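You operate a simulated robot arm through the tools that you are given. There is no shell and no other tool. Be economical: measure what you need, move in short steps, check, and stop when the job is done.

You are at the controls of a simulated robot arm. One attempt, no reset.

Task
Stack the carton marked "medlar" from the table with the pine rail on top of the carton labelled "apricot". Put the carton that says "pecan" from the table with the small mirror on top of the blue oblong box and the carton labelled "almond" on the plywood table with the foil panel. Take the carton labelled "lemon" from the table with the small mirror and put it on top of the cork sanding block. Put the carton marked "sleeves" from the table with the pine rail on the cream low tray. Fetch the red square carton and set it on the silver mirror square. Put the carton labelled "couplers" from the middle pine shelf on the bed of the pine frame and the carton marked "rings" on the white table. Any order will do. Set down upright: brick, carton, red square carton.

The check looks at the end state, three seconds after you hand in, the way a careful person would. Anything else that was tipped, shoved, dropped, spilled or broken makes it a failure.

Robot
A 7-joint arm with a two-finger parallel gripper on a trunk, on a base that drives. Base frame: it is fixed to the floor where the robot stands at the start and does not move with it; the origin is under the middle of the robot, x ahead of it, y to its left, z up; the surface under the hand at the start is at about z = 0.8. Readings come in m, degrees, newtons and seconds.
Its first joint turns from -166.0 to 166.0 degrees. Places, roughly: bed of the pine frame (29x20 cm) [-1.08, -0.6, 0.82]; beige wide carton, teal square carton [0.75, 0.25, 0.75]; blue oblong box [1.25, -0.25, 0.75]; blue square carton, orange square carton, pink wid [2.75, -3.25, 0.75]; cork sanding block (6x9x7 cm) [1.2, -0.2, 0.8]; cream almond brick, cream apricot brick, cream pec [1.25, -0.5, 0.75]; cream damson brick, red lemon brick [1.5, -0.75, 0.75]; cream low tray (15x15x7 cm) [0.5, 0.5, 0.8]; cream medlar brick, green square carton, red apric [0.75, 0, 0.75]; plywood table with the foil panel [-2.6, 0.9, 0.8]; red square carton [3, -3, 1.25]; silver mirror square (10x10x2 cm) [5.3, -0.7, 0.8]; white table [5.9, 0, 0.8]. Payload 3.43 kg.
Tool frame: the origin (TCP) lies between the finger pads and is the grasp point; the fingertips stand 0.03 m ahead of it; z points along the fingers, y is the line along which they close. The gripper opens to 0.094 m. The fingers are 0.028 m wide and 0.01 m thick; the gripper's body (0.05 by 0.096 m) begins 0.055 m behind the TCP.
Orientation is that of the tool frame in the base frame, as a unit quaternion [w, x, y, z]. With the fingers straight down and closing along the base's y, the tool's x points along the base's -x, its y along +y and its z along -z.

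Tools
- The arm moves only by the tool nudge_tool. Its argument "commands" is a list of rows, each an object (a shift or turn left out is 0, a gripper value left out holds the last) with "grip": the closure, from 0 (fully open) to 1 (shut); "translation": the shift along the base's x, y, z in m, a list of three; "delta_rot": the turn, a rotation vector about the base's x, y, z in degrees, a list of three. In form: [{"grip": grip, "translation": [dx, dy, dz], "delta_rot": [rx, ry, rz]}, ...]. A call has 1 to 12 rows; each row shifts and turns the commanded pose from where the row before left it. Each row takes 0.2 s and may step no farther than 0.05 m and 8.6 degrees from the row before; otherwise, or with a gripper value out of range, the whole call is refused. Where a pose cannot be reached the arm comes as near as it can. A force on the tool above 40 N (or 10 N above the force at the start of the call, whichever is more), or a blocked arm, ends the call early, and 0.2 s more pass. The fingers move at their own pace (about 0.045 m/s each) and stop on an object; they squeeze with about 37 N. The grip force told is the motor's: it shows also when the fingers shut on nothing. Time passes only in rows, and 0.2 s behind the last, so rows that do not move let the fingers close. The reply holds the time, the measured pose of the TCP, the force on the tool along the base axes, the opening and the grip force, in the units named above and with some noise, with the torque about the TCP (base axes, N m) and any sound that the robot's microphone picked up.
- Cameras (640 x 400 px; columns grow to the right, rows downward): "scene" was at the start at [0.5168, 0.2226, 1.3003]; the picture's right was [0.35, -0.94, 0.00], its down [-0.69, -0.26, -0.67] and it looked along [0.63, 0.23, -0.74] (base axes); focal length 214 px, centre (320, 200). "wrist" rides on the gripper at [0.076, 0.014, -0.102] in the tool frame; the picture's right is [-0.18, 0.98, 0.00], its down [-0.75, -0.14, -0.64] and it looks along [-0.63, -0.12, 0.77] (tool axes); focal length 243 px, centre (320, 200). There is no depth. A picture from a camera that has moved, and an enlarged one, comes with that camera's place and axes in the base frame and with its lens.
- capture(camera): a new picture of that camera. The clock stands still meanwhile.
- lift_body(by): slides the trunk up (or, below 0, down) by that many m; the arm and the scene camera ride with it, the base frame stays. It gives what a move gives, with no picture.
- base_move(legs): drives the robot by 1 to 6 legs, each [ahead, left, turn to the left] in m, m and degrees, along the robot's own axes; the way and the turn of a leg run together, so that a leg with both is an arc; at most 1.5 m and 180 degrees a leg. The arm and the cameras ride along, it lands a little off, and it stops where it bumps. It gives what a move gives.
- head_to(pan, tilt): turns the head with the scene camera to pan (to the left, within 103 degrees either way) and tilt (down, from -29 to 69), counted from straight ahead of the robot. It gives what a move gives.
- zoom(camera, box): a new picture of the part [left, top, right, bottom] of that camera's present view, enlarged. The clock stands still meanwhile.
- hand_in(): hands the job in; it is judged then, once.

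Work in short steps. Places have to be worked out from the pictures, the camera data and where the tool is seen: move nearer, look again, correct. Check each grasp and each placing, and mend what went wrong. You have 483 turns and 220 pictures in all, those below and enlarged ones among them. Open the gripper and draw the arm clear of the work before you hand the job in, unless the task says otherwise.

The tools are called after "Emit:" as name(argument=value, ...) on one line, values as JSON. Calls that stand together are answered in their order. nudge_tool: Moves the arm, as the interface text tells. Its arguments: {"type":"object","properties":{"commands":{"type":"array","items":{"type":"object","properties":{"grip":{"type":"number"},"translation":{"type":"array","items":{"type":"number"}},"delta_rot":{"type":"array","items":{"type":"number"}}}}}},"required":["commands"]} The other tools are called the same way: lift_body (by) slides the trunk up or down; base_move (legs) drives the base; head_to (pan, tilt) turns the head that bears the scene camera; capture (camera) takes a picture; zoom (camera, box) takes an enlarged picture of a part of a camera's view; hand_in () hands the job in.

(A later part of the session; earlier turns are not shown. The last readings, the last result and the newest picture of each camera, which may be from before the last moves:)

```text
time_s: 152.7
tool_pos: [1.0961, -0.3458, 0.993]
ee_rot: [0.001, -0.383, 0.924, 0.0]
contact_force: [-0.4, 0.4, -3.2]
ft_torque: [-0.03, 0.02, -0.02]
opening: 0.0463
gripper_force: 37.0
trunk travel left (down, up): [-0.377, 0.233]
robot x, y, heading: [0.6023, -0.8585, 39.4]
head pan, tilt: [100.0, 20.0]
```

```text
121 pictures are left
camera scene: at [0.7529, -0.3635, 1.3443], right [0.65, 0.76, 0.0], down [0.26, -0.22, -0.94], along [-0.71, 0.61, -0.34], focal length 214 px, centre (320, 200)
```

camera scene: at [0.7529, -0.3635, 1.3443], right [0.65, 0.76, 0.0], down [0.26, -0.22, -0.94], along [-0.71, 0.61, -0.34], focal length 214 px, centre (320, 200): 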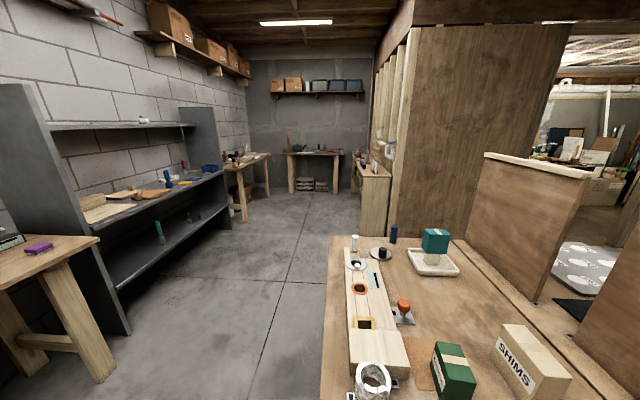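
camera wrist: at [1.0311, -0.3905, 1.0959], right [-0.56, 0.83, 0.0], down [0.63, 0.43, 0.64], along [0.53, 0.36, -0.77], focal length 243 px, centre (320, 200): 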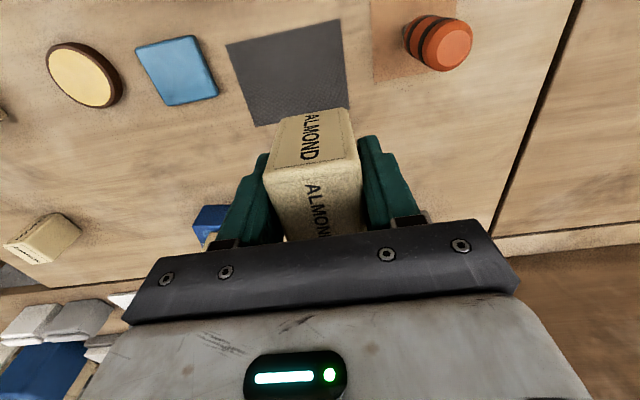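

Emit:
zoom(camera="scene", box=[190, 120, 400, 230])

Emit:
zoom(camera="scene", box=[0, 80, 240, 390])

```text
3.05 times, centred on (295, 175) of scene
camera zoom: at [0.7529, -0.3635, 1.3443], right [0.65, 0.76, 0.0], down [0.26, -0.22, -0.94], along [-0.71, 0.61, -0.34], focal length 654 px, centre (396, 276)
```

zoom: 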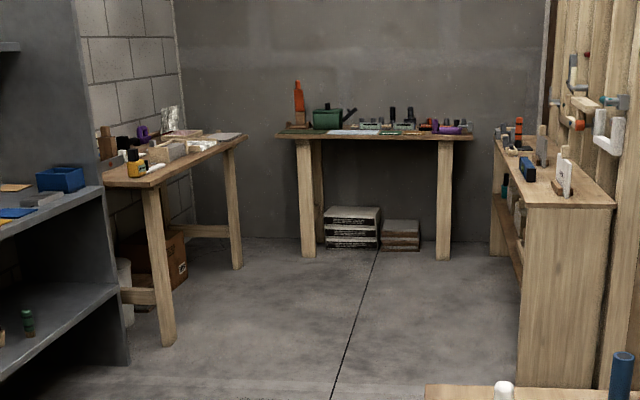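

```text
1.29 times, centred on (120, 235) of scene
camera zoom: at [0.7529, -0.3635, 1.3443], right [0.65, 0.76, 0.0], down [0.26, -0.22, -0.94], along [-0.71, 0.61, -0.34], focal length 277 px, centre (578, 155)
```

zoom: 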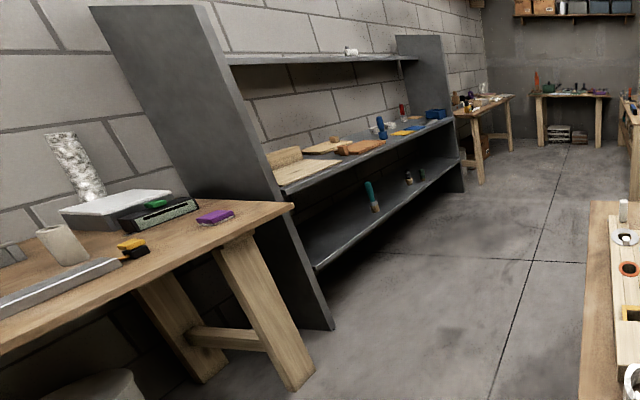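

The plywood table with the foil is down the aisle at about (−2.3,0.8). I raise the load, turn 96° left, and drive 3 m down the aisle.

Emit:
nudge_tool(commands=[{"translation": [-0.02, -0.02, 0.04]}, {"translation": [-0.02, -0.02, 0.04]}, {"translation": [0, 0, 0.05]}, {"translation": [0, 0, 0.03]}, {}])

Emit:
head_to(pan=0, tilt=25)

Emit:
base_move(legs=[[0, 0, 95.7]])

Emit:
capture(camera="scene")

```text
time_s: 153.9
tool_pos: [1.0565, -0.3859, 1.1554]
ee_rot: [0.001, -0.383, 0.924, 0.0]
contact_force: [0.0, -0.9, -1.9]
ft_torque: [0.01, 0.04, 0.04]
opening: 0.0462
gripper_force: 37.7
trunk travel left (down, up): [-0.377, 0.233]
robot x, y, heading: [0.6024, -0.8521, 39.1]
head pan, tilt: [100.0, 20.0]
```

```text
time_s: 155.7
tool_pos: [1.0567, -0.3874, 1.1551]
ee_rot: [0.001, -0.383, 0.924, 0.001]
contact_force: [-0.2, -0.3, -2.5]
ft_torque: [0.01, 0.03, 0.04]
opening: 0.0462
gripper_force: 37.4
trunk travel left (down, up): [-0.377, 0.233]
robot x, y, heading: [0.6039, -0.8553, 38.8]
head pan, tilt: [0.0, 25.0]
```

```text
time_s: 160.2
tool_pos: [0.083, -0.4602, 1.155]
ee_rot: [0.0, 0.945, -0.326, -0.002]
contact_force: [0.5, 0.4, -3.6]
ft_torque: [0.02, 0.01, 0.07]
opening: 0.0463
gripper_force: 37.2
trunk travel left (down, up): [-0.377, 0.233]
robot x, y, heading: [0.604, -0.8577, 136.1]
head pan, tilt: [0.0, 25.0]
```

```text
118 pictures are left
camera scene: at [0.0835, -0.6245, 1.3362], right [0.69, 0.72, 0.0], down [0.3, -0.29, -0.91], along [-0.65, 0.63, -0.42], focal length 214 px, centre (320, 200)
```

scene: 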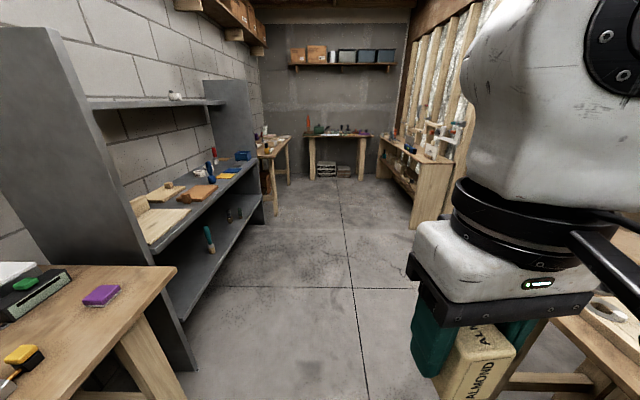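

Emit:
base_move(legs=[[1.5, 0.08, -1], [1.3, 0.05, 0]])

Emit:
head_to(pan=50, tilt=35)

Emit:
capture(camera="scene")

```text
refused: leg 1 is longer than a leg can be; nothing moved
```

```text
time_s: 161.3
tool_pos: [0.084, -0.4608, 1.155]
ee_rot: [-0.001, 0.945, -0.326, -0.001]
contact_force: [0.0, 0.1, -2.5]
ft_torque: [-0.01, -0.01, -0.03]
opening: 0.0462
gripper_force: 37.0
trunk travel left (down, up): [-0.377, 0.233]
robot x, y, heading: [0.6026, -0.8549, 136.2]
head pan, tilt: [50.0, 35.0]
```

```text
117 pictures are left
camera scene: at [0.0622, -0.6976, 1.3205], right [-0.1, 0.99, 0.0], down [0.57, 0.06, -0.82], along [-0.81, -0.09, -0.57], focal length 214 px, centre (320, 200)
```

scene: 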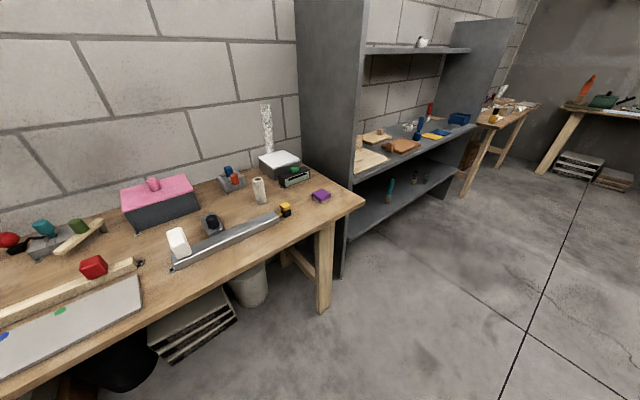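

Emit:
base_move(legs=[[1.4, 0.08, 0], [1.4, 0.05, 0]])

Emit:
capture(camera="scene")

```text
time_s: 174.8
tool_pos: [-2.0099, 1.3691, 1.1541]
ee_rot: [-0.001, 0.945, -0.328, -0.001]
contact_force: [-0.2, 0.2, -2.5]
ft_torque: [-0.01, 0.01, 0.02]
opening: 0.046
gripper_force: 36.9
trunk travel left (down, up): [-0.377, 0.233]
robot x, y, heading: [-1.4863, 0.9733, 135.7]
head pan, tilt: [50.0, 35.0]
```

```text
116 pictures are left
camera scene: at [-2.0314, 1.1326, 1.3205], right [-0.1, 0.99, 0.0], down [0.57, 0.06, -0.82], along [-0.81, -0.08, -0.57], focal length 214 px, centre (320, 200)
```

scene: 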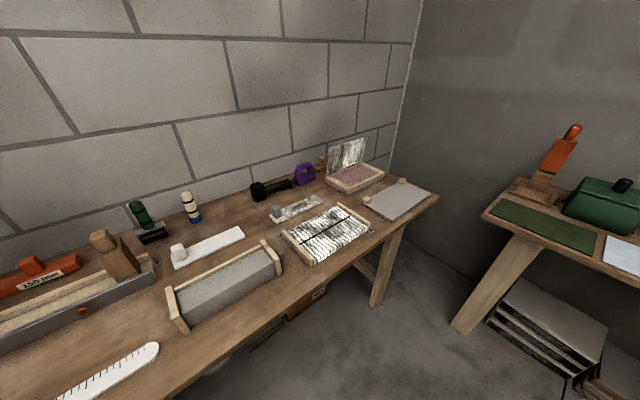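

I'm beside the plywood table with the foil panel. I zoom to find a clear spot near (−2.55,0.88).

Emit:
zoom(camera="scene", box=[150, 150, 450, 340])

```text
2.11 times, centred on (300, 245) of scene
camera zoom: at [-2.0314, 1.1326, 1.3205], right [-0.1, 0.99, 0.0], down [0.57, 0.06, -0.82], along [-0.81, -0.08, -0.57], focal length 452 px, centre (362, 105)
```

zoom: 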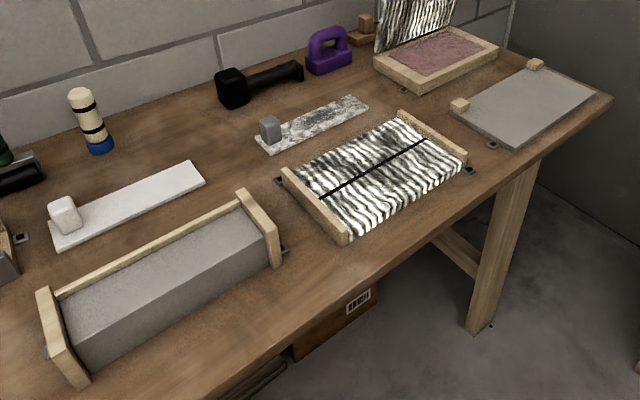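

A roomy spot exists at about (−2.65,0.735) between the cylinder, white bar and mallet. I turn to face the table, then slide there.

Emit:
base_move(legs=[[0, 0, 89.3], [0, -0.6, 0], [0.2, 0, 0]])

Emit:
head_to(pan=0, tilt=50)

Emit:
capture(camera="scene")

```text
time_s: 183.2
tool_pos: [-2.4642, 0.7477, 1.1539]
ee_rot: [0.0, 0.904, 0.428, -0.001]
contact_force: [1.2, -0.3, -2.8]
ft_torque: [0.0, 0.01, 0.01]
opening: 0.0462
gripper_force: 37.2
trunk travel left (down, up): [-0.377, 0.233]
robot x, y, heading: [-2.0603, 1.2571, -135.0]
head pan, tilt: [50.0, 35.0]
```

```text
time_s: 184.4
tool_pos: [-2.4647, 0.7473, 1.1547]
ee_rot: [0.0, 0.904, 0.429, -0.001]
contact_force: [-0.6, 0.3, -2.1]
ft_torque: [0.0, 0.01, -0.01]
opening: 0.0464
gripper_force: 36.9
trunk travel left (down, up): [-0.377, 0.233]
robot x, y, heading: [-2.0597, 1.2641, -135.1]
head pan, tilt: [0.0, 50.0]
```

```text
114 pictures are left
camera scene: at [-2.2903, 0.7546, 1.2987], right [-0.71, 0.71, 0.0], down [0.54, 0.54, -0.64], along [-0.46, -0.45, -0.77], focal length 214 px, centre (320, 200)
```

scene: 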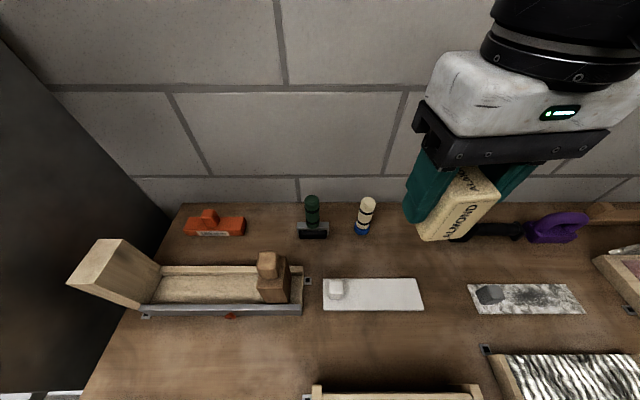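

Emit:
nudge_tool(commands=[{"translation": [-0.0464, -0.0031, 0]}, {"translation": [-0.0464, -0.0031, 0]}, {"translation": [-0.0464, -0.0031, 0]}, {"translation": [-0.0464, -0.0031, 0]}, {"translation": [0, 0, -0.05]}, {"translation": [0, 0, -0.05]}, {"translation": [0, 0, -0.05]}, {"translation": [0, 0, -0.05]}, {}])

Emit:
capture(camera="wrist")

Emit:
capture(camera="scene")

```text
time_s: 186.4
tool_pos: [-2.6498, 0.7361, 0.953]
ee_rot: [0.001, 0.904, 0.428, -0.001]
contact_force: [0.0, -0.4, -2.8]
ft_torque: [-0.03, -0.01, 0.0]
opening: 0.0463
gripper_force: 37.1
trunk travel left (down, up): [-0.377, 0.233]
robot x, y, heading: [-2.0621, 1.2614, -135.1]
head pan, tilt: [0.0, 50.0]
```

```text
113 pictures are left
camera wrist: at [-2.5907, 0.7861, 1.0547], right [0.64, -0.77, 0.0], down [-0.59, -0.49, 0.64], along [-0.49, -0.41, -0.77], focal length 243 px, centre (320, 200)
```

wrist: 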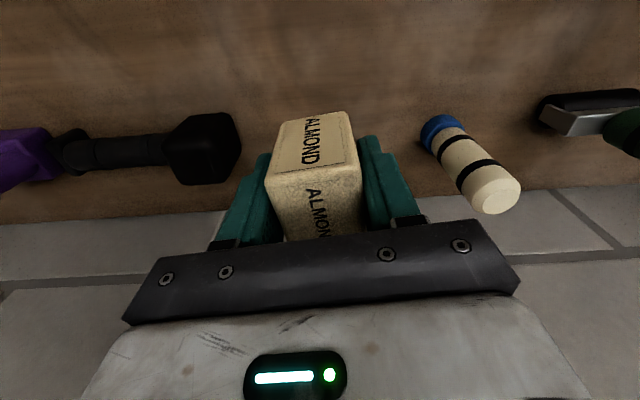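

```text
112 pictures are left
camera scene: at [-2.2904, 0.7546, 1.2987], right [-0.71, 0.71, 0.0], down [0.54, 0.54, -0.64], along [-0.46, -0.45, -0.77], focal length 214 px, centre (320, 200)
```

scene: 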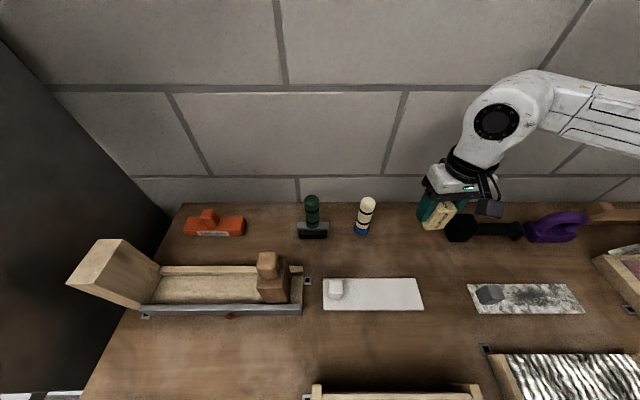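

Clear all around. Lower to the table.

Emit:
nudge_tool(commands=[{"translation": [0, 0, -0.05]}, {"translation": [0, 0, -0.045]}, {"translation": [0, 0, -0.005]}, {"translation": [0, 0, -0.003]}, {"translation": [0, 0, -0.003]}, {}])

```text
time_s: 187.8
tool_pos: [-2.6486, 0.7367, 0.8485]
ee_rot: [0.0, 0.904, 0.429, -0.001]
contact_force: [0.0, 0.2, -1.7]
ft_torque: [0.02, 0.04, 0.01]
opening: 0.0461
gripper_force: 37.1
trunk travel left (down, up): [-0.377, 0.233]
robot x, y, heading: [-2.0619, 1.2606, -135.1]
head pan, tilt: [0.0, 50.0]
```

Emit:
nudge_tool(commands=[{"translation": [0, 0, -0.002]}, {"translation": [0, 0, -0.002]}, {"translation": [0, 0, -0.002]}, {}])

```text
time_s: 188.8
tool_pos: [-2.649, 0.7356, 0.8445]
ee_rot: [0.003, 0.904, 0.428, 0.0]
contact_force: [1.0, 2.8, 25.1]
ft_torque: [0.61, -0.32, 0.0]
opening: 0.0463
gripper_force: 37.0
trunk travel left (down, up): [-0.377, 0.233]
robot x, y, heading: [-2.0603, 1.2578, -135.1]
head pan, tilt: [0.0, 50.0]
```

Contact with the table. Release, rise, verify.

Emit:
nudge_tool(commands=[{"translation": [0, 0, 0.001]}, {"grip": 0.45}, {"grip": 0.4}, {"grip": 0.3}, {"grip": 0.2}, {"grip": 0.1}, {"translation": [0, 0, 0.04]}, {"translation": [0, 0, 0.05]}, {"translation": [0, 0, 0.05]}, {"translation": [0, 0, 0.05]}, {"translation": [0, 0, 0.05]}, {}])

Emit:
zoom(camera="scene", box=[300, 160, 540, 310])

```text
time_s: 191.4
tool_pos: [-2.6497, 0.7345, 1.0847]
ee_rot: [0.0, 0.904, 0.428, 0.0]
contact_force: [-0.3, 0.2, 0.5]
ft_torque: [-0.01, 0.01, -0.03]
opening: 0.0846
gripper_force: 0.2
trunk travel left (down, up): [-0.377, 0.233]
robot x, y, heading: [-2.0606, 1.2569, -134.9]
head pan, tilt: [0.0, 50.0]
```

```text
2.67 times, centred on (420, 235) of scene
camera zoom: at [-2.2903, 0.7547, 1.2988], right [-0.71, 0.71, 0.0], down [0.54, 0.54, -0.64], along [-0.46, -0.45, -0.77], focal length 572 px, centre (53, 107)
```

zoom: 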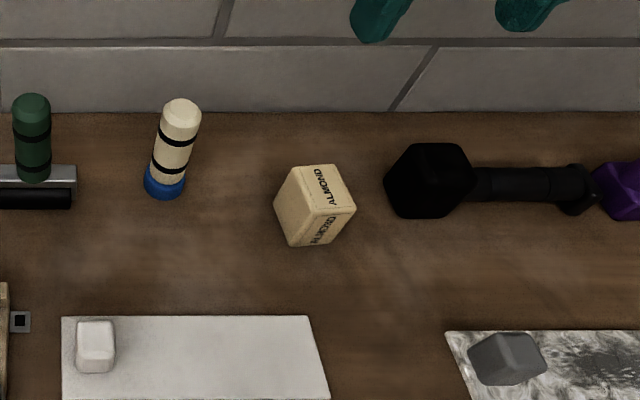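

Almond stands on the plywood table. I retract the arm, turn back to the aisle and drive toward the gray shelf to inspect the pine frame on the way.

Emit:
nudge_tool(commands=[{"grip": 0, "translation": [0.03, 0.03, 0.02]}, {"translation": [0.03, 0.03, 0.02]}, {"translation": [0.03, 0.03, 0.02]}, {}])

Emit:
base_move(legs=[[-0.25, 0, 0], [0, 0, 90], [1.3, 0, 0]])

Emit:
head_to(pan=-60, tilt=30)

Emit:
capture(camera="scene")

```text
time_s: 192.4
tool_pos: [-2.559, 0.8245, 1.1434]
ee_rot: [0.001, 0.904, 0.428, 0.0]
contact_force: [-0.4, -0.3, 0.2]
ft_torque: [-0.01, -0.02, -0.02]
opening: 0.094
gripper_force: 0.0
trunk travel left (down, up): [-0.377, 0.233]
robot x, y, heading: [-2.0625, 1.2592, -135.1]
head pan, tilt: [0.0, 50.0]
```

```text
time_s: 204.3
tool_pos: [-0.4849, 0.0452, 1.1444]
ee_rot: [0.0, 0.324, 0.946, 0.001]
contact_force: [0.2, 0.3, -0.5]
ft_torque: [0.01, -0.04, 0.01]
opening: 0.0942
gripper_force: 0.0
trunk travel left (down, up): [-0.377, 0.233]
robot x, y, heading: [-0.9316, 0.5372, -43.8]
head pan, tilt: [0.0, 50.0]
```

```text
time_s: 205.6
tool_pos: [-0.4845, 0.0461, 1.1447]
ee_rot: [0.001, 0.324, 0.946, 0.001]
contact_force: [0.3, 0.6, -0.1]
ft_torque: [-0.02, 0.01, -0.01]
opening: 0.0939
gripper_force: 0.0
trunk travel left (down, up): [-0.377, 0.233]
robot x, y, heading: [-0.9361, 0.5345, -43.9]
head pan, tilt: [-60.0, 30.0]
```

```text
110 pictures are left
camera scene: at [-0.4991, 0.2815, 1.3283], right [-0.97, 0.23, 0.0], down [0.12, 0.49, -0.87], along [-0.2, -0.84, -0.5], focal length 214 px, centre (320, 200)
```

scene: 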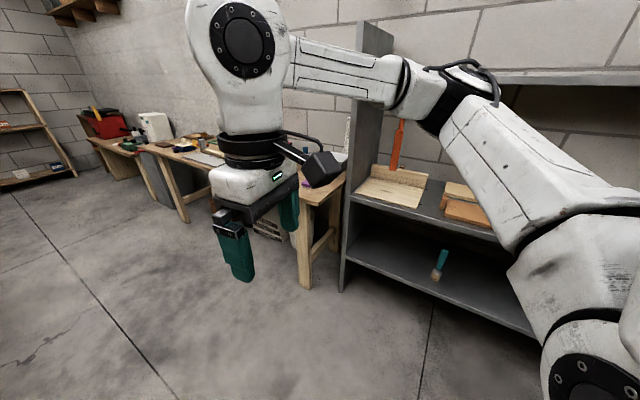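

Emit:
zoom(camera="scene", box=[340, 100, 500, 220])

```text
3.33 times, centred on (420, 160) of scene
camera zoom: at [-0.4991, 0.2815, 1.3283], right [-0.97, 0.23, 0.0], down [0.12, 0.49, -0.87], along [-0.2, -0.84, -0.5], focal length 715 px, centre (-13, 333)
```

zoom: 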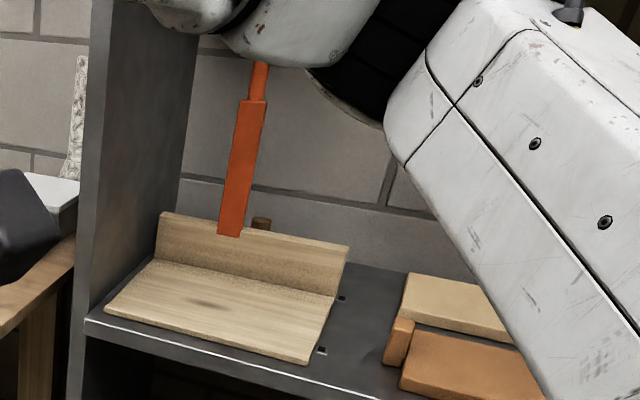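

The frame's bed is clear (z≈0.82 on the gray shelf, fence behind). Now I drive down the aisle toward the pine shelf at its other end.

Emit:
head_to(pan=0, tilt=15)

Emit:
base_move(legs=[[0, 0, -1], [1.4, 0, 0], [1.2, 0, 0]])

Emit:
capture(camera="scene")

```text
time_s: 206.9
tool_pos: [-0.4848, 0.045, 1.1444]
ee_rot: [0.001, 0.324, 0.946, 0.0]
contact_force: [-0.2, -0.8, -0.5]
ft_torque: [-0.04, 0.01, 0.0]
opening: 0.0939
gripper_force: 0.0
trunk travel left (down, up): [-0.377, 0.233]
robot x, y, heading: [-0.9383, 0.5349, -43.7]
head pan, tilt: [0.0, 15.0]
```

```text
time_s: 220.0
tool_pos: [1.3654, -1.8129, 1.144]
ee_rot: [0.001, 0.335, 0.942, 0.0]
contact_force: [0.4, 0.5, 0.4]
ft_torque: [-0.01, 0.0, 0.0]
opening: 0.0942
gripper_force: 0.2
trunk travel left (down, up): [-0.377, 0.233]
robot x, y, heading: [0.9291, -1.3127, -45.1]
head pan, tilt: [0.0, 15.0]
```

```text
108 pictures are left
camera scene: at [1.4472, -1.5561, 1.3525], right [-0.71, -0.71, 0.0], down [-0.18, 0.18, -0.97], along [0.68, -0.68, -0.26], focal length 214 px, centre (320, 200)
```

scene: 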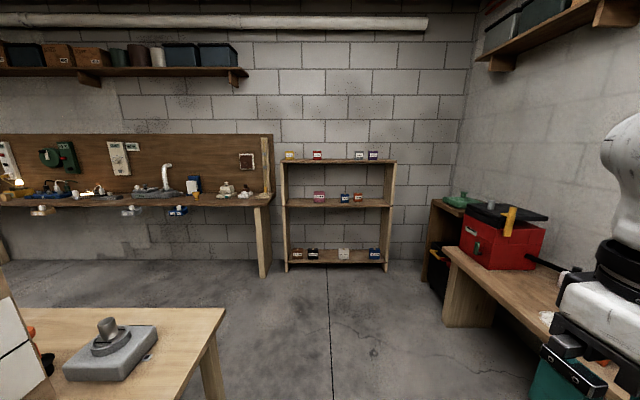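

Emit:
zoom(camera="scene", box=[270, 140, 406, 225])

Emit:
zoom(camera="scene", box=[270, 190, 406, 275])

```text
4.71 times, centred on (338, 182) of scene
camera zoom: at [1.4472, -1.5561, 1.3525], right [-0.71, -0.71, 0.0], down [-0.18, 0.18, -0.97], along [0.68, -0.68, -0.26], focal length 1009 px, centre (235, 282)
```

zoom: 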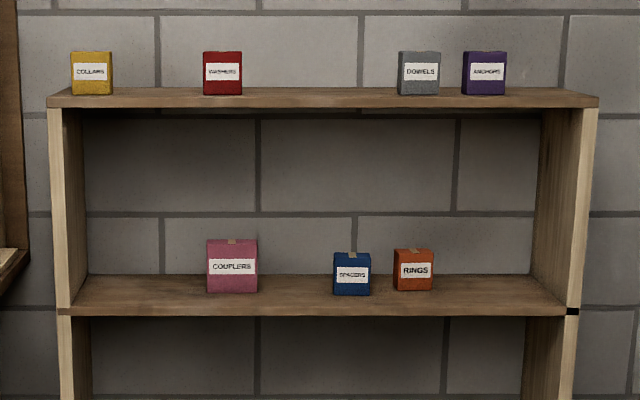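

```text
4.71 times, centred on (338, 232) of scene
camera zoom: at [1.4472, -1.5561, 1.3525], right [-0.71, -0.71, 0.0], down [-0.18, 0.18, -0.97], along [0.68, -0.68, -0.26], focal length 1009 px, centre (235, 47)
```

zoom: 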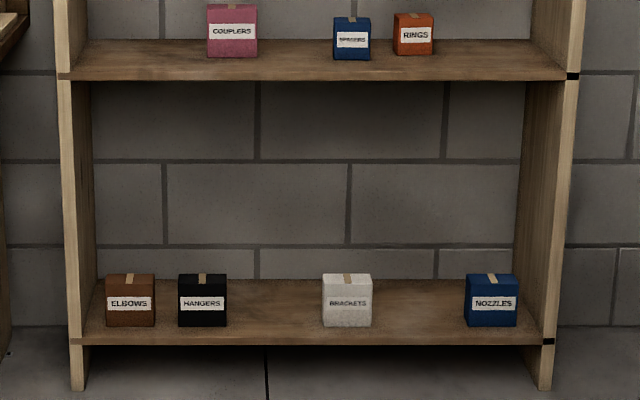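

Couplers (pink, wide) and rings (orange) are on the middle shelf; the red square carton ("washers") on the top one. I look at my own wrist's height to judge whether it fits under the top shelf.

Emit:
head_to(pan=-65, tilt=15)

Emit:
capture(camera="scene")

```text
time_s: 221.3
tool_pos: [1.3661, -1.8135, 1.1434]
ee_rot: [0.001, 0.336, 0.942, -0.001]
contact_force: [0.1, 0.0, 0.7]
ft_torque: [0.02, -0.02, -0.02]
opening: 0.0938
gripper_force: 0.1
trunk travel left (down, up): [-0.377, 0.233]
robot x, y, heading: [0.9305, -1.3139, -45.0]
head pan, tilt: [-65.0, 15.0]
```

```text
105 pictures are left
camera scene: at [1.3493, -1.5778, 1.3525], right [-0.94, 0.34, 0.0], down [0.09, 0.24, -0.97], along [-0.33, -0.91, -0.26], focal length 214 px, centre (320, 200)
```

scene: 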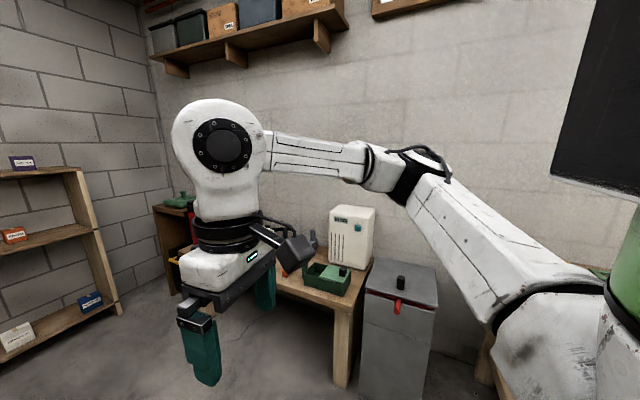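

The wrist rises only ~0.27 m above the TCP with the forearm level, so vertical grasps fit inside the middle shelf. I drive 1.4 m closer.

Emit:
head_to(pan=0, tilt=25)

Emit:
base_move(legs=[[1.4, 0.12, 0]])

Emit:
capture(camera="scene")

```text
time_s: 222.7
tool_pos: [1.3664, -1.8131, 1.1436]
ee_rot: [0.001, 0.335, 0.942, 0.0]
contact_force: [-0.6, -0.4, 0.5]
ft_torque: [0.03, -0.01, 0.0]
opening: 0.0941
gripper_force: 0.0
trunk travel left (down, up): [-0.377, 0.233]
robot x, y, heading: [0.9301, -1.3175, -45.1]
head pan, tilt: [0.0, 25.0]
```

```text
time_s: 229.6
tool_pos: [2.4195, -2.7132, 1.1435]
ee_rot: [0.001, 0.341, 0.94, 0.0]
contact_force: [0.0, 0.6, 0.7]
ft_torque: [0.03, -0.02, 0.02]
opening: 0.0942
gripper_force: 0.1
trunk travel left (down, up): [-0.377, 0.233]
robot x, y, heading: [1.9903, -2.2091, -45.4]
head pan, tilt: [0.0, 25.0]
```

```text
104 pictures are left
camera scene: at [2.5024, -2.4552, 1.3363], right [-0.71, -0.7, 0.0], down [-0.3, 0.3, -0.91], along [0.63, -0.65, -0.42], focal length 214 px, centre (320, 200)
```

scene: 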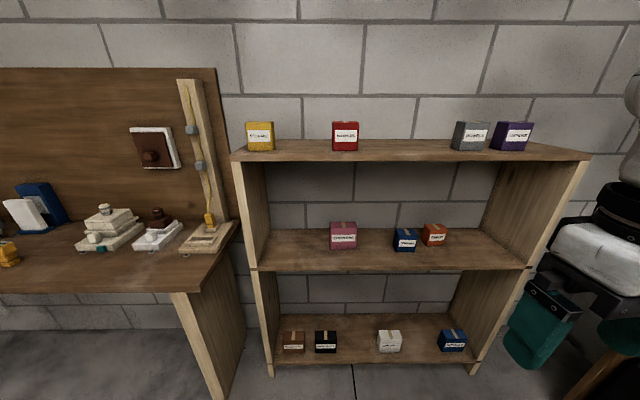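

Emit:
zoom(camera="scene", box=[225, 110, 545, 310])

```text
2.00 times, centred on (385, 210) of scene
camera zoom: at [2.5024, -2.4552, 1.3363], right [-0.71, -0.7, 0.0], down [-0.3, 0.3, -0.91], along [0.63, -0.65, -0.42], focal length 429 px, centre (190, 180)
```

zoom: 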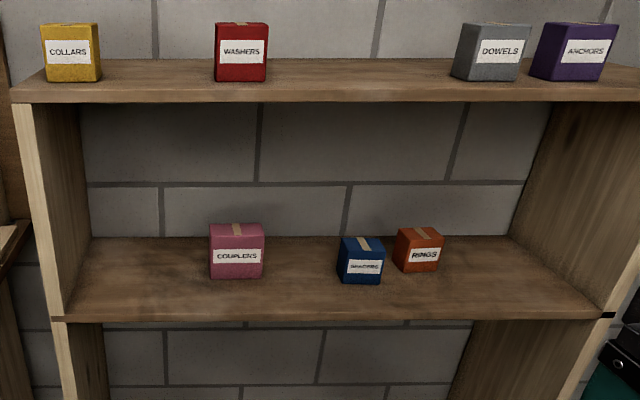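

Triangulated: middle shelf z≈0.76, top shelf 1.16–1.18; washers ≈(2.967,−3.051), couplers ≈(2.972,−3.075) (0.11×0.056×0.10 m), rings ≈(2.706,−3.357). First the red carton: raise the trunk and turn the tool to close front–back.

Emit:
lift_body(by=0.225)

Emit:
nudge_tool(commands=[{"delta_rot": [0, 0, -8.2]}, {"delta_rot": [0, 0, -8.2]}, {"delta_rot": [0, 0, -8.2]}, {"delta_rot": [0, 0, -8.2]}, {"delta_rot": [0, 0, -8.2]}, {"delta_rot": [0, 0, -8.2]}, {"delta_rot": [0, 0, -8.2]}, {"delta_rot": [0, 0, -8.2]}, {"delta_rot": [0, 0, -8.2]}, {"delta_rot": [0, 0, -8.2]}, {"delta_rot": [0, 0, -8.2]}, {}])

Emit:
base_move(legs=[[0.45, 0.0, 0.4]])

Emit:
capture(camera="scene")

Emit:
capture(camera="wrist")

```text
time_s: 232.0
tool_pos: [2.4193, -2.7129, 1.3693]
ee_rot: [0.001, 0.34, 0.94, 0.0]
contact_force: [0.5, -0.4, -0.1]
ft_torque: [0.01, 0.02, -0.05]
opening: 0.094
gripper_force: 0.1
trunk travel left (down, up): [-0.602, 0.008]
robot x, y, heading: [1.9901, -2.2073, -45.6]
head pan, tilt: [0.0, 25.0]
```

```text
time_s: 234.6
tool_pos: [2.4196, -2.7135, 1.3694]
ee_rot: [0.001, 0.907, 0.422, -0.001]
contact_force: [0.1, 0.6, 0.1]
ft_torque: [0.01, -0.01, 0.03]
opening: 0.0941
gripper_force: 0.1
trunk travel left (down, up): [-0.602, 0.008]
robot x, y, heading: [1.9884, -2.2124, -45.7]
head pan, tilt: [0.0, 25.0]
```

```text
time_s: 237.3
tool_pos: [2.7402, -3.0314, 1.3694]
ee_rot: [0.001, 0.905, 0.426, -0.001]
contact_force: [-0.4, 0.1, -0.2]
ft_torque: [0.02, 0.02, 0.0]
opening: 0.0941
gripper_force: 0.0
trunk travel left (down, up): [-0.602, 0.008]
robot x, y, heading: [2.3067, -2.531, -45.3]
head pan, tilt: [0.0, 25.0]
```

```text
102 pictures are left
camera scene: at [2.8207, -2.7731, 1.5613], right [-0.71, -0.7, 0.0], down [-0.3, 0.3, -0.91], along [0.64, -0.64, -0.42], focal length 214 px, centre (320, 200)
```

scene: 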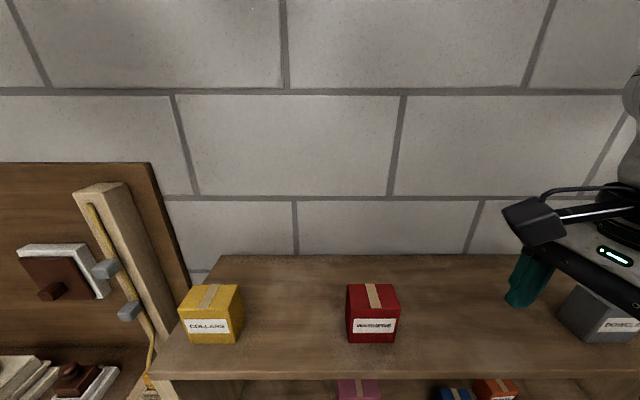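

```text
101 pictures are left
camera wrist: at [2.7987, -2.9826, 1.4709], right [0.64, -0.77, 0.0], down [-0.59, -0.49, 0.64], along [-0.49, -0.41, -0.77], focal length 243 px, centre (320, 200)
```

wrist: 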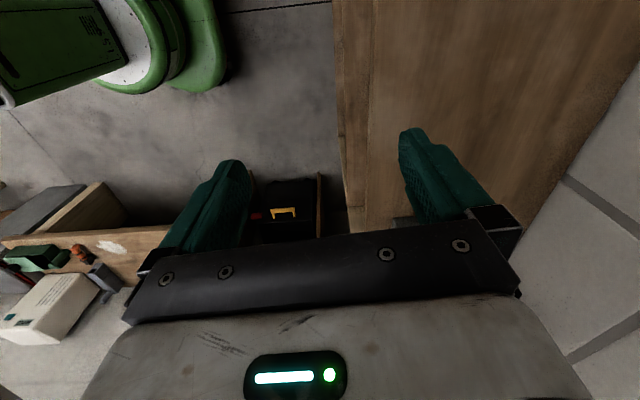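

Red carton's centre refined to ≈(2.927,−3.012), top z≈1.275. Move the tool above it.

Emit:
nudge_tool(commands=[{"translation": [0.0467, 0.0049, 0]}, {"translation": [0.0467, 0.0049, 0]}, {"translation": [0.0467, 0.0049, 0]}, {"translation": [0.0467, 0.0049, 0]}, {}])

Emit:
capture(camera="wrist")

Emit:
capture(camera="scene")

```text
time_s: 238.5
tool_pos: [2.9264, -3.0099, 1.368]
ee_rot: [0.0, 0.905, 0.426, -0.001]
contact_force: [-0.1, 0.5, -0.7]
ft_torque: [-0.01, 0.0, -0.01]
opening: 0.0938
gripper_force: 0.2
trunk travel left (down, up): [-0.602, 0.008]
robot x, y, heading: [2.3045, -2.5325, -45.2]
head pan, tilt: [0.0, 25.0]
```

```text
100 pictures are left
camera wrist: at [2.985, -2.9619, 1.4702], right [0.64, -0.77, 0.0], down [-0.59, -0.49, 0.64], along [-0.49, -0.41, -0.77], focal length 243 px, centre (320, 200)
```

wrist: 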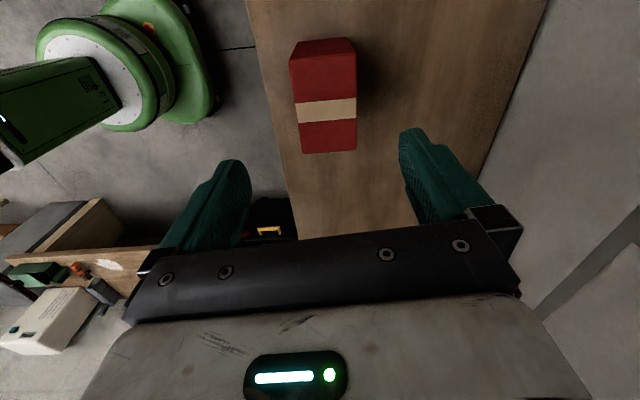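

```text
99 pictures are left
camera scene: at [2.8211, -2.773, 1.5612], right [-0.71, -0.7, 0.0], down [-0.3, 0.3, -0.91], along [0.64, -0.64, -0.42], focal length 214 px, centre (320, 200)
```

scene: 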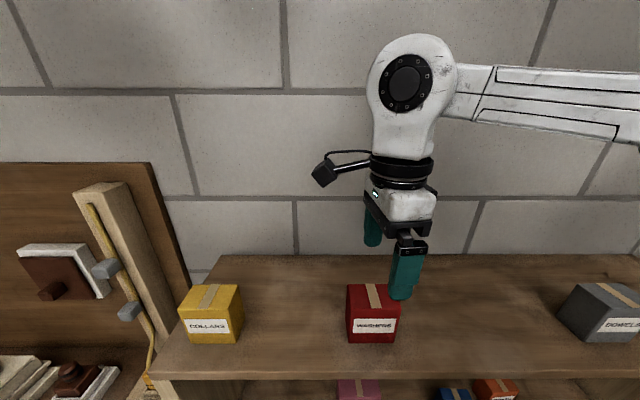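

Correct by (12.6, 5.2) mm and −5°, descend and grasp the red carton by its depth.

Emit:
nudge_tool(commands=[{"translation": [0.0126, 0.0052, -0.03], "delta_rot": [0, 0, -5]}, {"translation": [0, 0, -0.04]}, {"translation": [0, 0, -0.04]}, {"translation": [0, 0, -0.02]}, {"grip": 1}, {"grip": 1}, {"grip": 1}, {"grip": 1}, {"grip": 1}])

Emit:
capture(camera="wrist")

```text
time_s: 240.5
tool_pos: [2.9388, -3.0061, 1.2388]
ee_rot: [0.0, 0.922, 0.386, -0.001]
contact_force: [0.1, -0.5, 0.5]
ft_torque: [0.0, -0.01, -0.01]
opening: 0.0539
gripper_force: 37.4
trunk travel left (down, up): [-0.602, 0.008]
robot x, y, heading: [2.3037, -2.5263, -45.1]
head pan, tilt: [0.0, 25.0]
```

```text
98 pictures are left
camera wrist: at [3.0013, -2.9621, 1.3403], right [0.57, -0.82, 0.0], down [-0.63, -0.44, 0.64], along [-0.53, -0.37, -0.77], focal length 243 px, centre (320, 200)
```

wrist: 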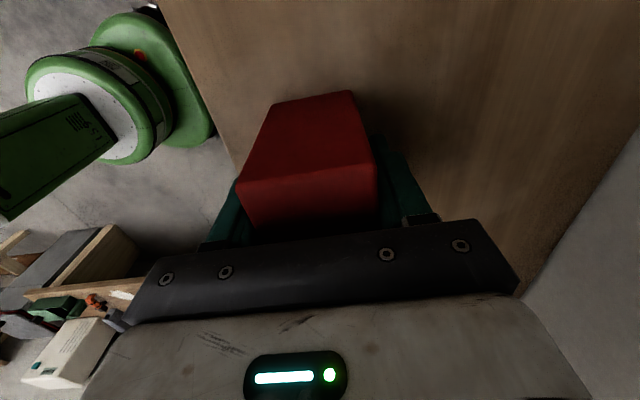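

Gripped. Lift, and back the base away from the shelf.

Emit:
nudge_tool(commands=[{"translation": [0, 0, 0.04]}, {"translation": [0, 0, 0.05]}, {"translation": [0, 0, 0.03]}, {}])

Emit:
base_move(legs=[[-0.5, 0, 0]])

Emit:
head_to(pan=70, tilt=15)

Emit:
capture(camera="scene")

Emit:
capture(camera="wrist")

```text
time_s: 241.5
tool_pos: [2.9408, -3.0056, 1.3594]
ee_rot: [0.0, 0.922, 0.386, -0.001]
contact_force: [0.2, -0.5, -1.3]
ft_torque: [0.02, -0.02, 0.0]
opening: 0.0539
gripper_force: 36.7
trunk travel left (down, up): [-0.602, 0.008]
robot x, y, heading: [2.3061, -2.5347, -45.2]
head pan, tilt: [0.0, 25.0]
```

```text
time_s: 244.5
tool_pos: [2.5839, -2.6446, 1.3602]
ee_rot: [0.0, 0.922, 0.387, 0.0]
contact_force: [0.6, 0.1, -1.1]
ft_torque: [0.02, -0.01, 0.0]
opening: 0.0536
gripper_force: 36.6
trunk travel left (down, up): [-0.602, 0.008]
robot x, y, heading: [1.9492, -2.1753, -45.2]
head pan, tilt: [0.0, 25.0]
```

```text
time_s: 245.9
tool_pos: [2.5836, -2.6449, 1.3601]
ee_rot: [0.001, 0.922, 0.386, -0.001]
contact_force: [-0.2, -0.3, -0.8]
ft_torque: [-0.01, -0.01, 0.03]
opening: 0.0539
gripper_force: 36.7
trunk travel left (down, up): [-0.602, 0.008]
robot x, y, heading: [1.9487, -2.1767, -44.9]
head pan, tilt: [70.0, 15.0]
```

```text
97 pictures are left
camera scene: at [2.4843, -2.3089, 1.5774], right [0.42, -0.91, 0.0], down [-0.24, -0.11, -0.97], along [0.88, 0.41, -0.26], focal length 214 px, centre (320, 200)
```

scene: 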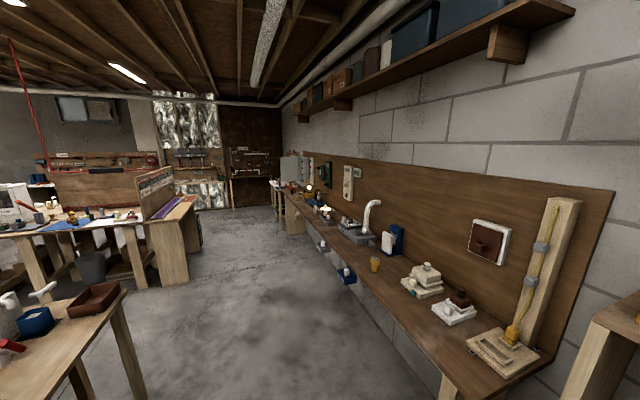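

```text
96 pictures are left
camera wrist: at [2.6463, -2.6014, 1.4622], right [0.57, -0.82, 0.0], down [-0.63, -0.44, 0.64], along [-0.53, -0.37, -0.77], focal length 243 px, centre (320, 200)
```

wrist: 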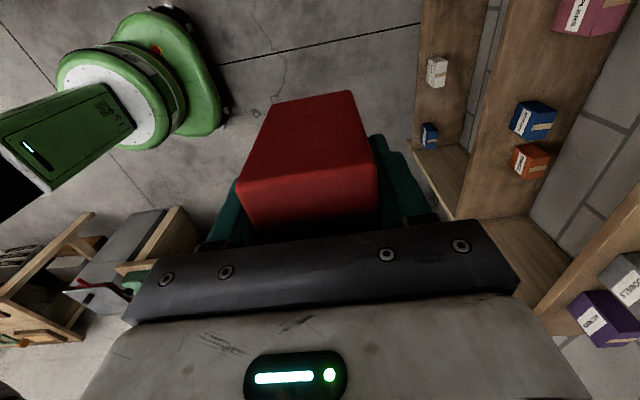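

Red carton held. The mirror square and white table lie at the far end of the wall bench. I turn in stages and drive along that aisle.

Emit:
head_to(pan=0, tilt=20)

Emit:
base_move(legs=[[0, 0, 45], [0.3, -0.2, 0], [0, 0, 45], [1.2, 0, 0]])

Emit:
capture(camera="scene")

```text
time_s: 247.3
tool_pos: [2.5833, -2.6445, 1.3593]
ee_rot: [0.0, 0.922, 0.387, -0.001]
contact_force: [0.1, -0.1, -0.7]
ft_torque: [-0.01, 0.02, -0.03]
opening: 0.0537
gripper_force: 37.3
trunk travel left (down, up): [-0.602, 0.008]
robot x, y, heading: [1.9523, -2.1686, -45.3]
head pan, tilt: [0.0, 20.0]
```

```text
time_s: 259.4
tool_pos: [3.5596, -0.8915, 1.3607]
ee_rot: [0.001, 0.379, 0.925, 0.001]
contact_force: [0.1, -0.5, -1.2]
ft_torque: [0.02, 0.0, -0.01]
opening: 0.0537
gripper_force: 36.6
trunk travel left (down, up): [-0.602, 0.008]
robot x, y, heading: [3.0854, -1.5285, 44.6]
head pan, tilt: [0.0, 20.0]
```

```text
95 pictures are left
camera scene: at [3.329, -1.0099, 1.5693], right [0.7, -0.71, 0.0], down [-0.24, -0.24, -0.94], along [0.67, 0.66, -0.34], focal length 214 px, centre (320, 200)
```

scene: 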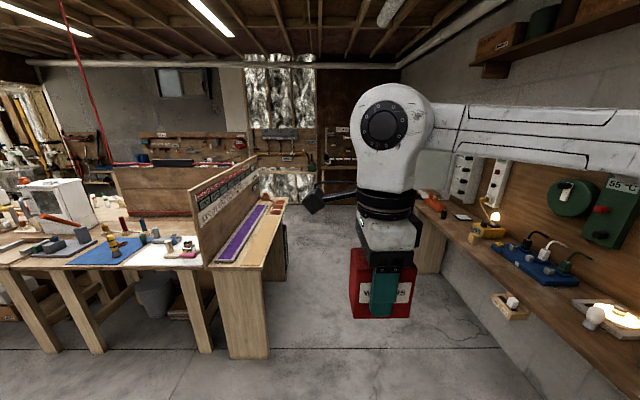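

Emit:
base_move(legs=[[1.0, 0, 0], [1.0, 0, 0]])

Emit:
capture(camera="scene")

Emit:
head_to(pan=-50, tilt=30)

Emit:
capture(camera="scene")

```text
time_s: 269.4
tool_pos: [4.9853, 0.499, 1.3598]
ee_rot: [0.002, 0.386, 0.923, 0.0]
contact_force: [-0.3, -0.3, -1.4]
ft_torque: [-0.02, -0.03, -0.01]
opening: 0.0538
gripper_force: 36.5
trunk travel left (down, up): [-0.602, 0.008]
robot x, y, heading: [4.5021, -0.1291, 43.7]
head pan, tilt: [0.0, 20.0]
```

```text
94 pictures are left
camera scene: at [4.7529, 0.3837, 1.5693], right [0.69, -0.72, 0.0], down [-0.25, -0.24, -0.94], along [0.68, 0.65, -0.34], focal length 214 px, centre (320, 200)
```

scene: 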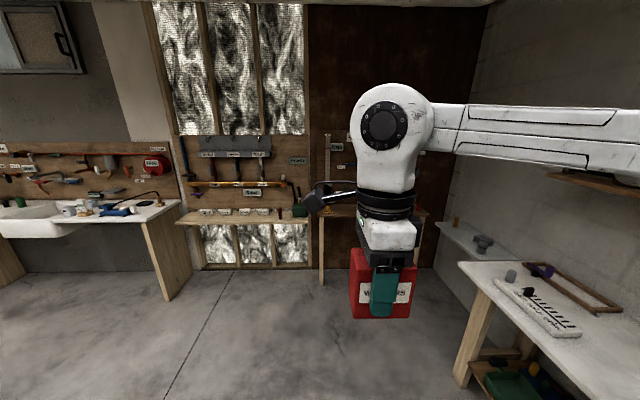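

```text
time_s: 270.6
tool_pos: [4.9847, 0.4985, 1.3605]
ee_rot: [0.0, 0.386, 0.923, 0.0]
contact_force: [0.5, 0.4, -0.9]
ft_torque: [-0.03, 0.02, 0.0]
opening: 0.054
gripper_force: 37.1
trunk travel left (down, up): [-0.602, 0.008]
robot x, y, heading: [4.5041, -0.1271, 44.0]
head pan, tilt: [-50.0, 30.0]
```

```text
93 pictures are left
camera scene: at [4.7758, 0.3096, 1.5533], right [-0.1, -0.99, 0.0], down [-0.5, 0.05, -0.87], along [0.86, -0.09, -0.5], focal length 214 px, centre (320, 200)
```

scene: 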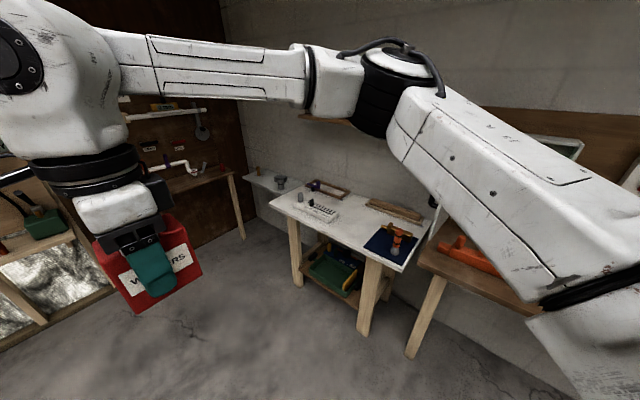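

White table is at the right-front; the mirror square is on the bench's end to my right. I turn right 80° to face it.

Emit:
base_move(legs=[[0, 0, -80]])

Emit:
head_to(pan=20, tilt=40)

Emit:
capture(camera="scene")

```text
time_s: 274.4
tool_pos: [5.2091, -0.4864, 1.3597]
ee_rot: [0.0, 0.886, 0.464, -0.001]
contact_force: [0.4, 0.3, -1.3]
ft_torque: [0.01, -0.01, 0.01]
opening: 0.0537
gripper_force: 36.5
trunk travel left (down, up): [-0.602, 0.008]
robot x, y, heading: [4.504, -0.1285, -35.2]
head pan, tilt: [-50.0, 30.0]
```

```text
time_s: 275.8
tool_pos: [5.2083, -0.4851, 1.3597]
ee_rot: [0.001, 0.885, 0.465, -0.001]
contact_force: [0.1, -0.6, -1.3]
ft_torque: [-0.01, -0.01, 0.01]
opening: 0.0537
gripper_force: 36.6
trunk travel left (down, up): [-0.602, 0.008]
robot x, y, heading: [4.5025, -0.1308, -35.4]
head pan, tilt: [20.0, 40.0]
```

```text
92 pictures are left
camera scene: at [5.0587, -0.2473, 1.5379], right [-0.26, -0.96, 0.0], down [-0.62, 0.17, -0.77], along [0.74, -0.2, -0.64], focal length 214 px, centre (320, 200)
```

scene: 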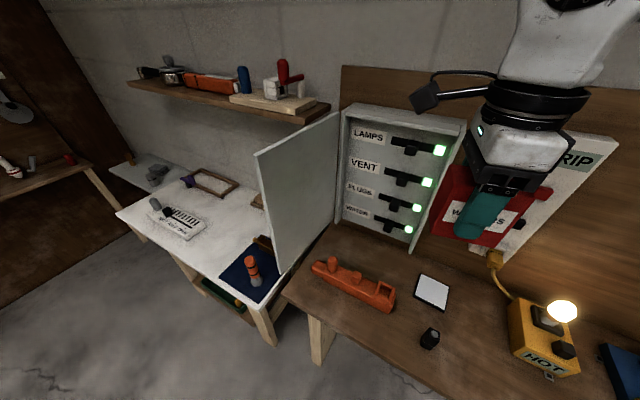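

The silver mirror square is at ≈(5.311,−0.719). It is just out of reach, so I retract the arm 0.18 m and move the base 0.25 m closer.

Emit:
nudge_tool(commands=[{"translation": [-0.037, 0.026, 0]}, {"translation": [-0.037, 0.026, 0]}, {"translation": [-0.037, 0.026, 0]}, {"translation": [-0.037, 0.026, 0]}, {}])

Emit:
base_move(legs=[[0.25, 0, 0]])

Emit:
capture(camera="scene")

```text
time_s: 277.0
tool_pos: [5.0612, -0.3802, 1.3596]
ee_rot: [0.001, 0.886, 0.464, -0.001]
contact_force: [-0.5, -0.2, -1.3]
ft_torque: [-0.01, -0.02, -0.02]
opening: 0.0538
gripper_force: 37.4
trunk travel left (down, up): [-0.602, 0.008]
robot x, y, heading: [4.5033, -0.1269, -35.4]
head pan, tilt: [20.0, 40.0]
```

```text
time_s: 278.8
tool_pos: [5.2666, -0.5272, 1.3596]
ee_rot: [0.001, 0.886, 0.464, -0.001]
contact_force: [0.9, 0.0, -1.4]
ft_torque: [0.0, 0.0, 0.01]
opening: 0.054
gripper_force: 36.7
trunk travel left (down, up): [-0.602, 0.008]
robot x, y, heading: [4.705, -0.274, -35.2]
head pan, tilt: [20.0, 40.0]
```

```text
91 pictures are left
camera scene: at [5.2643, -0.3936, 1.5379], right [-0.26, -0.96, 0.0], down [-0.62, 0.17, -0.77], along [0.74, -0.2, -0.64], focal length 214 px, centre (320, 200)
```

scene: 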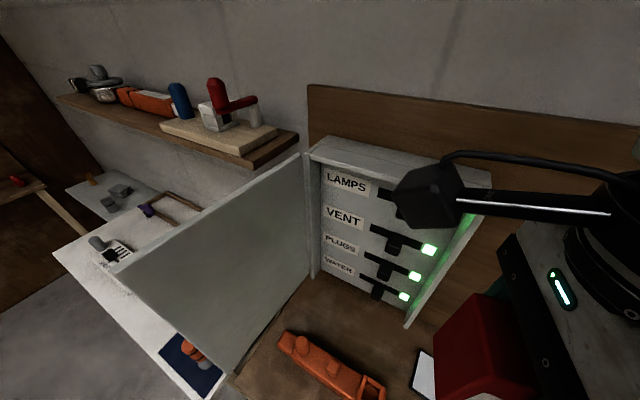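

Move over the mirror square, align (−11°), then lower the trunk.

Emit:
nudge_tool(commands=[{"translation": [0.011, -0.047, 0], "delta_rot": [0, 0, -2.75]}, {"translation": [0.011, -0.047, 0], "delta_rot": [0, 0, -2.75]}, {"translation": [0.011, -0.047, 0], "delta_rot": [0, 0, -2.75]}, {"translation": [0.011, -0.047, 0], "delta_rot": [0, 0, -2.75]}, {}])

Emit:
lift_body(by=-0.25)

Emit:
capture(camera="scene")

Emit:
capture(camera="wrist")

```text
time_s: 280.0
tool_pos: [5.3102, -0.7156, 1.3572]
ee_rot: [0.001, 0.926, 0.377, -0.001]
contact_force: [0.4, 0.5, -1.6]
ft_torque: [0.04, -0.03, 0.01]
opening: 0.0538
gripper_force: 37.3
trunk travel left (down, up): [-0.602, 0.008]
robot x, y, heading: [4.7093, -0.2734, -35.4]
head pan, tilt: [20.0, 40.0]
```

```text
time_s: 282.6
tool_pos: [5.3098, -0.7145, 1.1092]
ee_rot: [0.0, 0.926, 0.376, -0.002]
contact_force: [0.0, 0.0, -0.7]
ft_torque: [-0.03, 0.02, 0.03]
opening: 0.0537
gripper_force: 36.8
trunk travel left (down, up): [-0.352, 0.258]
robot x, y, heading: [4.7123, -0.2716, -35.2]
head pan, tilt: [20.0, 40.0]
```

```text
90 pictures are left
camera scene: at [5.2642, -0.3936, 1.288], right [-0.26, -0.96, 0.0], down [-0.62, 0.17, -0.77], along [0.74, -0.2, -0.64], focal length 214 px, centre (320, 200)
```

scene: 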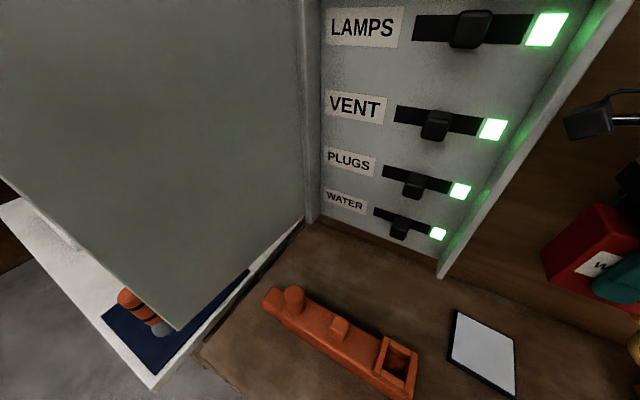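

```text
89 pictures are left
camera wrist: at [5.3737, -0.6725, 1.2106], right [0.55, -0.83, 0.0], down [-0.64, -0.42, 0.64], along [-0.54, -0.36, -0.77], focal length 243 px, centre (320, 200)
```

wrist: 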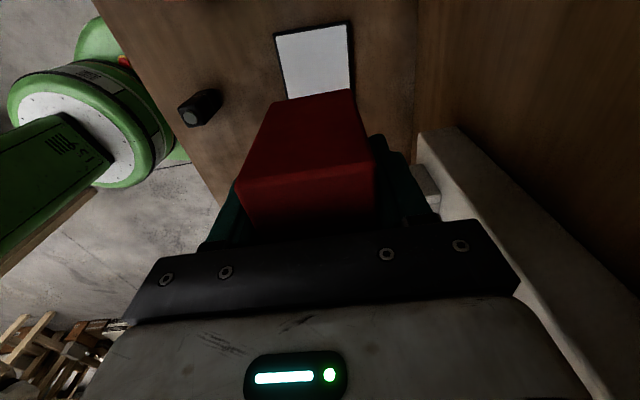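

Aligned within 3 mm. Lower the trunk 0.2 m more and check.

Emit:
lift_body(by=-0.2)

Emit:
capture(camera="wrist")

```text
time_s: 284.7
tool_pos: [5.3105, -0.7153, 0.9078]
ee_rot: [0.001, 0.926, 0.377, 0.0]
contact_force: [-0.7, 0.1, -0.5]
ft_torque: [0.04, -0.03, 0.01]
opening: 0.0538
gripper_force: 36.6
trunk travel left (down, up): [-0.152, 0.458]
robot x, y, heading: [4.7065, -0.2756, -35.4]
head pan, tilt: [20.0, 40.0]
```

```text
88 pictures are left
camera wrist: at [5.3737, -0.6725, 1.0106], right [0.55, -0.83, 0.0], down [-0.64, -0.42, 0.64], along [-0.54, -0.36, -0.77], focal length 243 px, centre (320, 200)
```

wrist: 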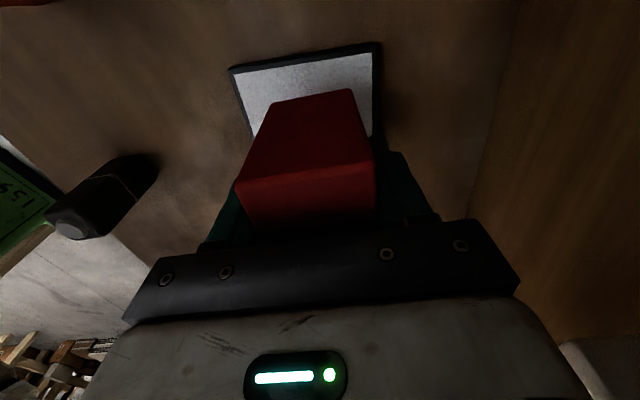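

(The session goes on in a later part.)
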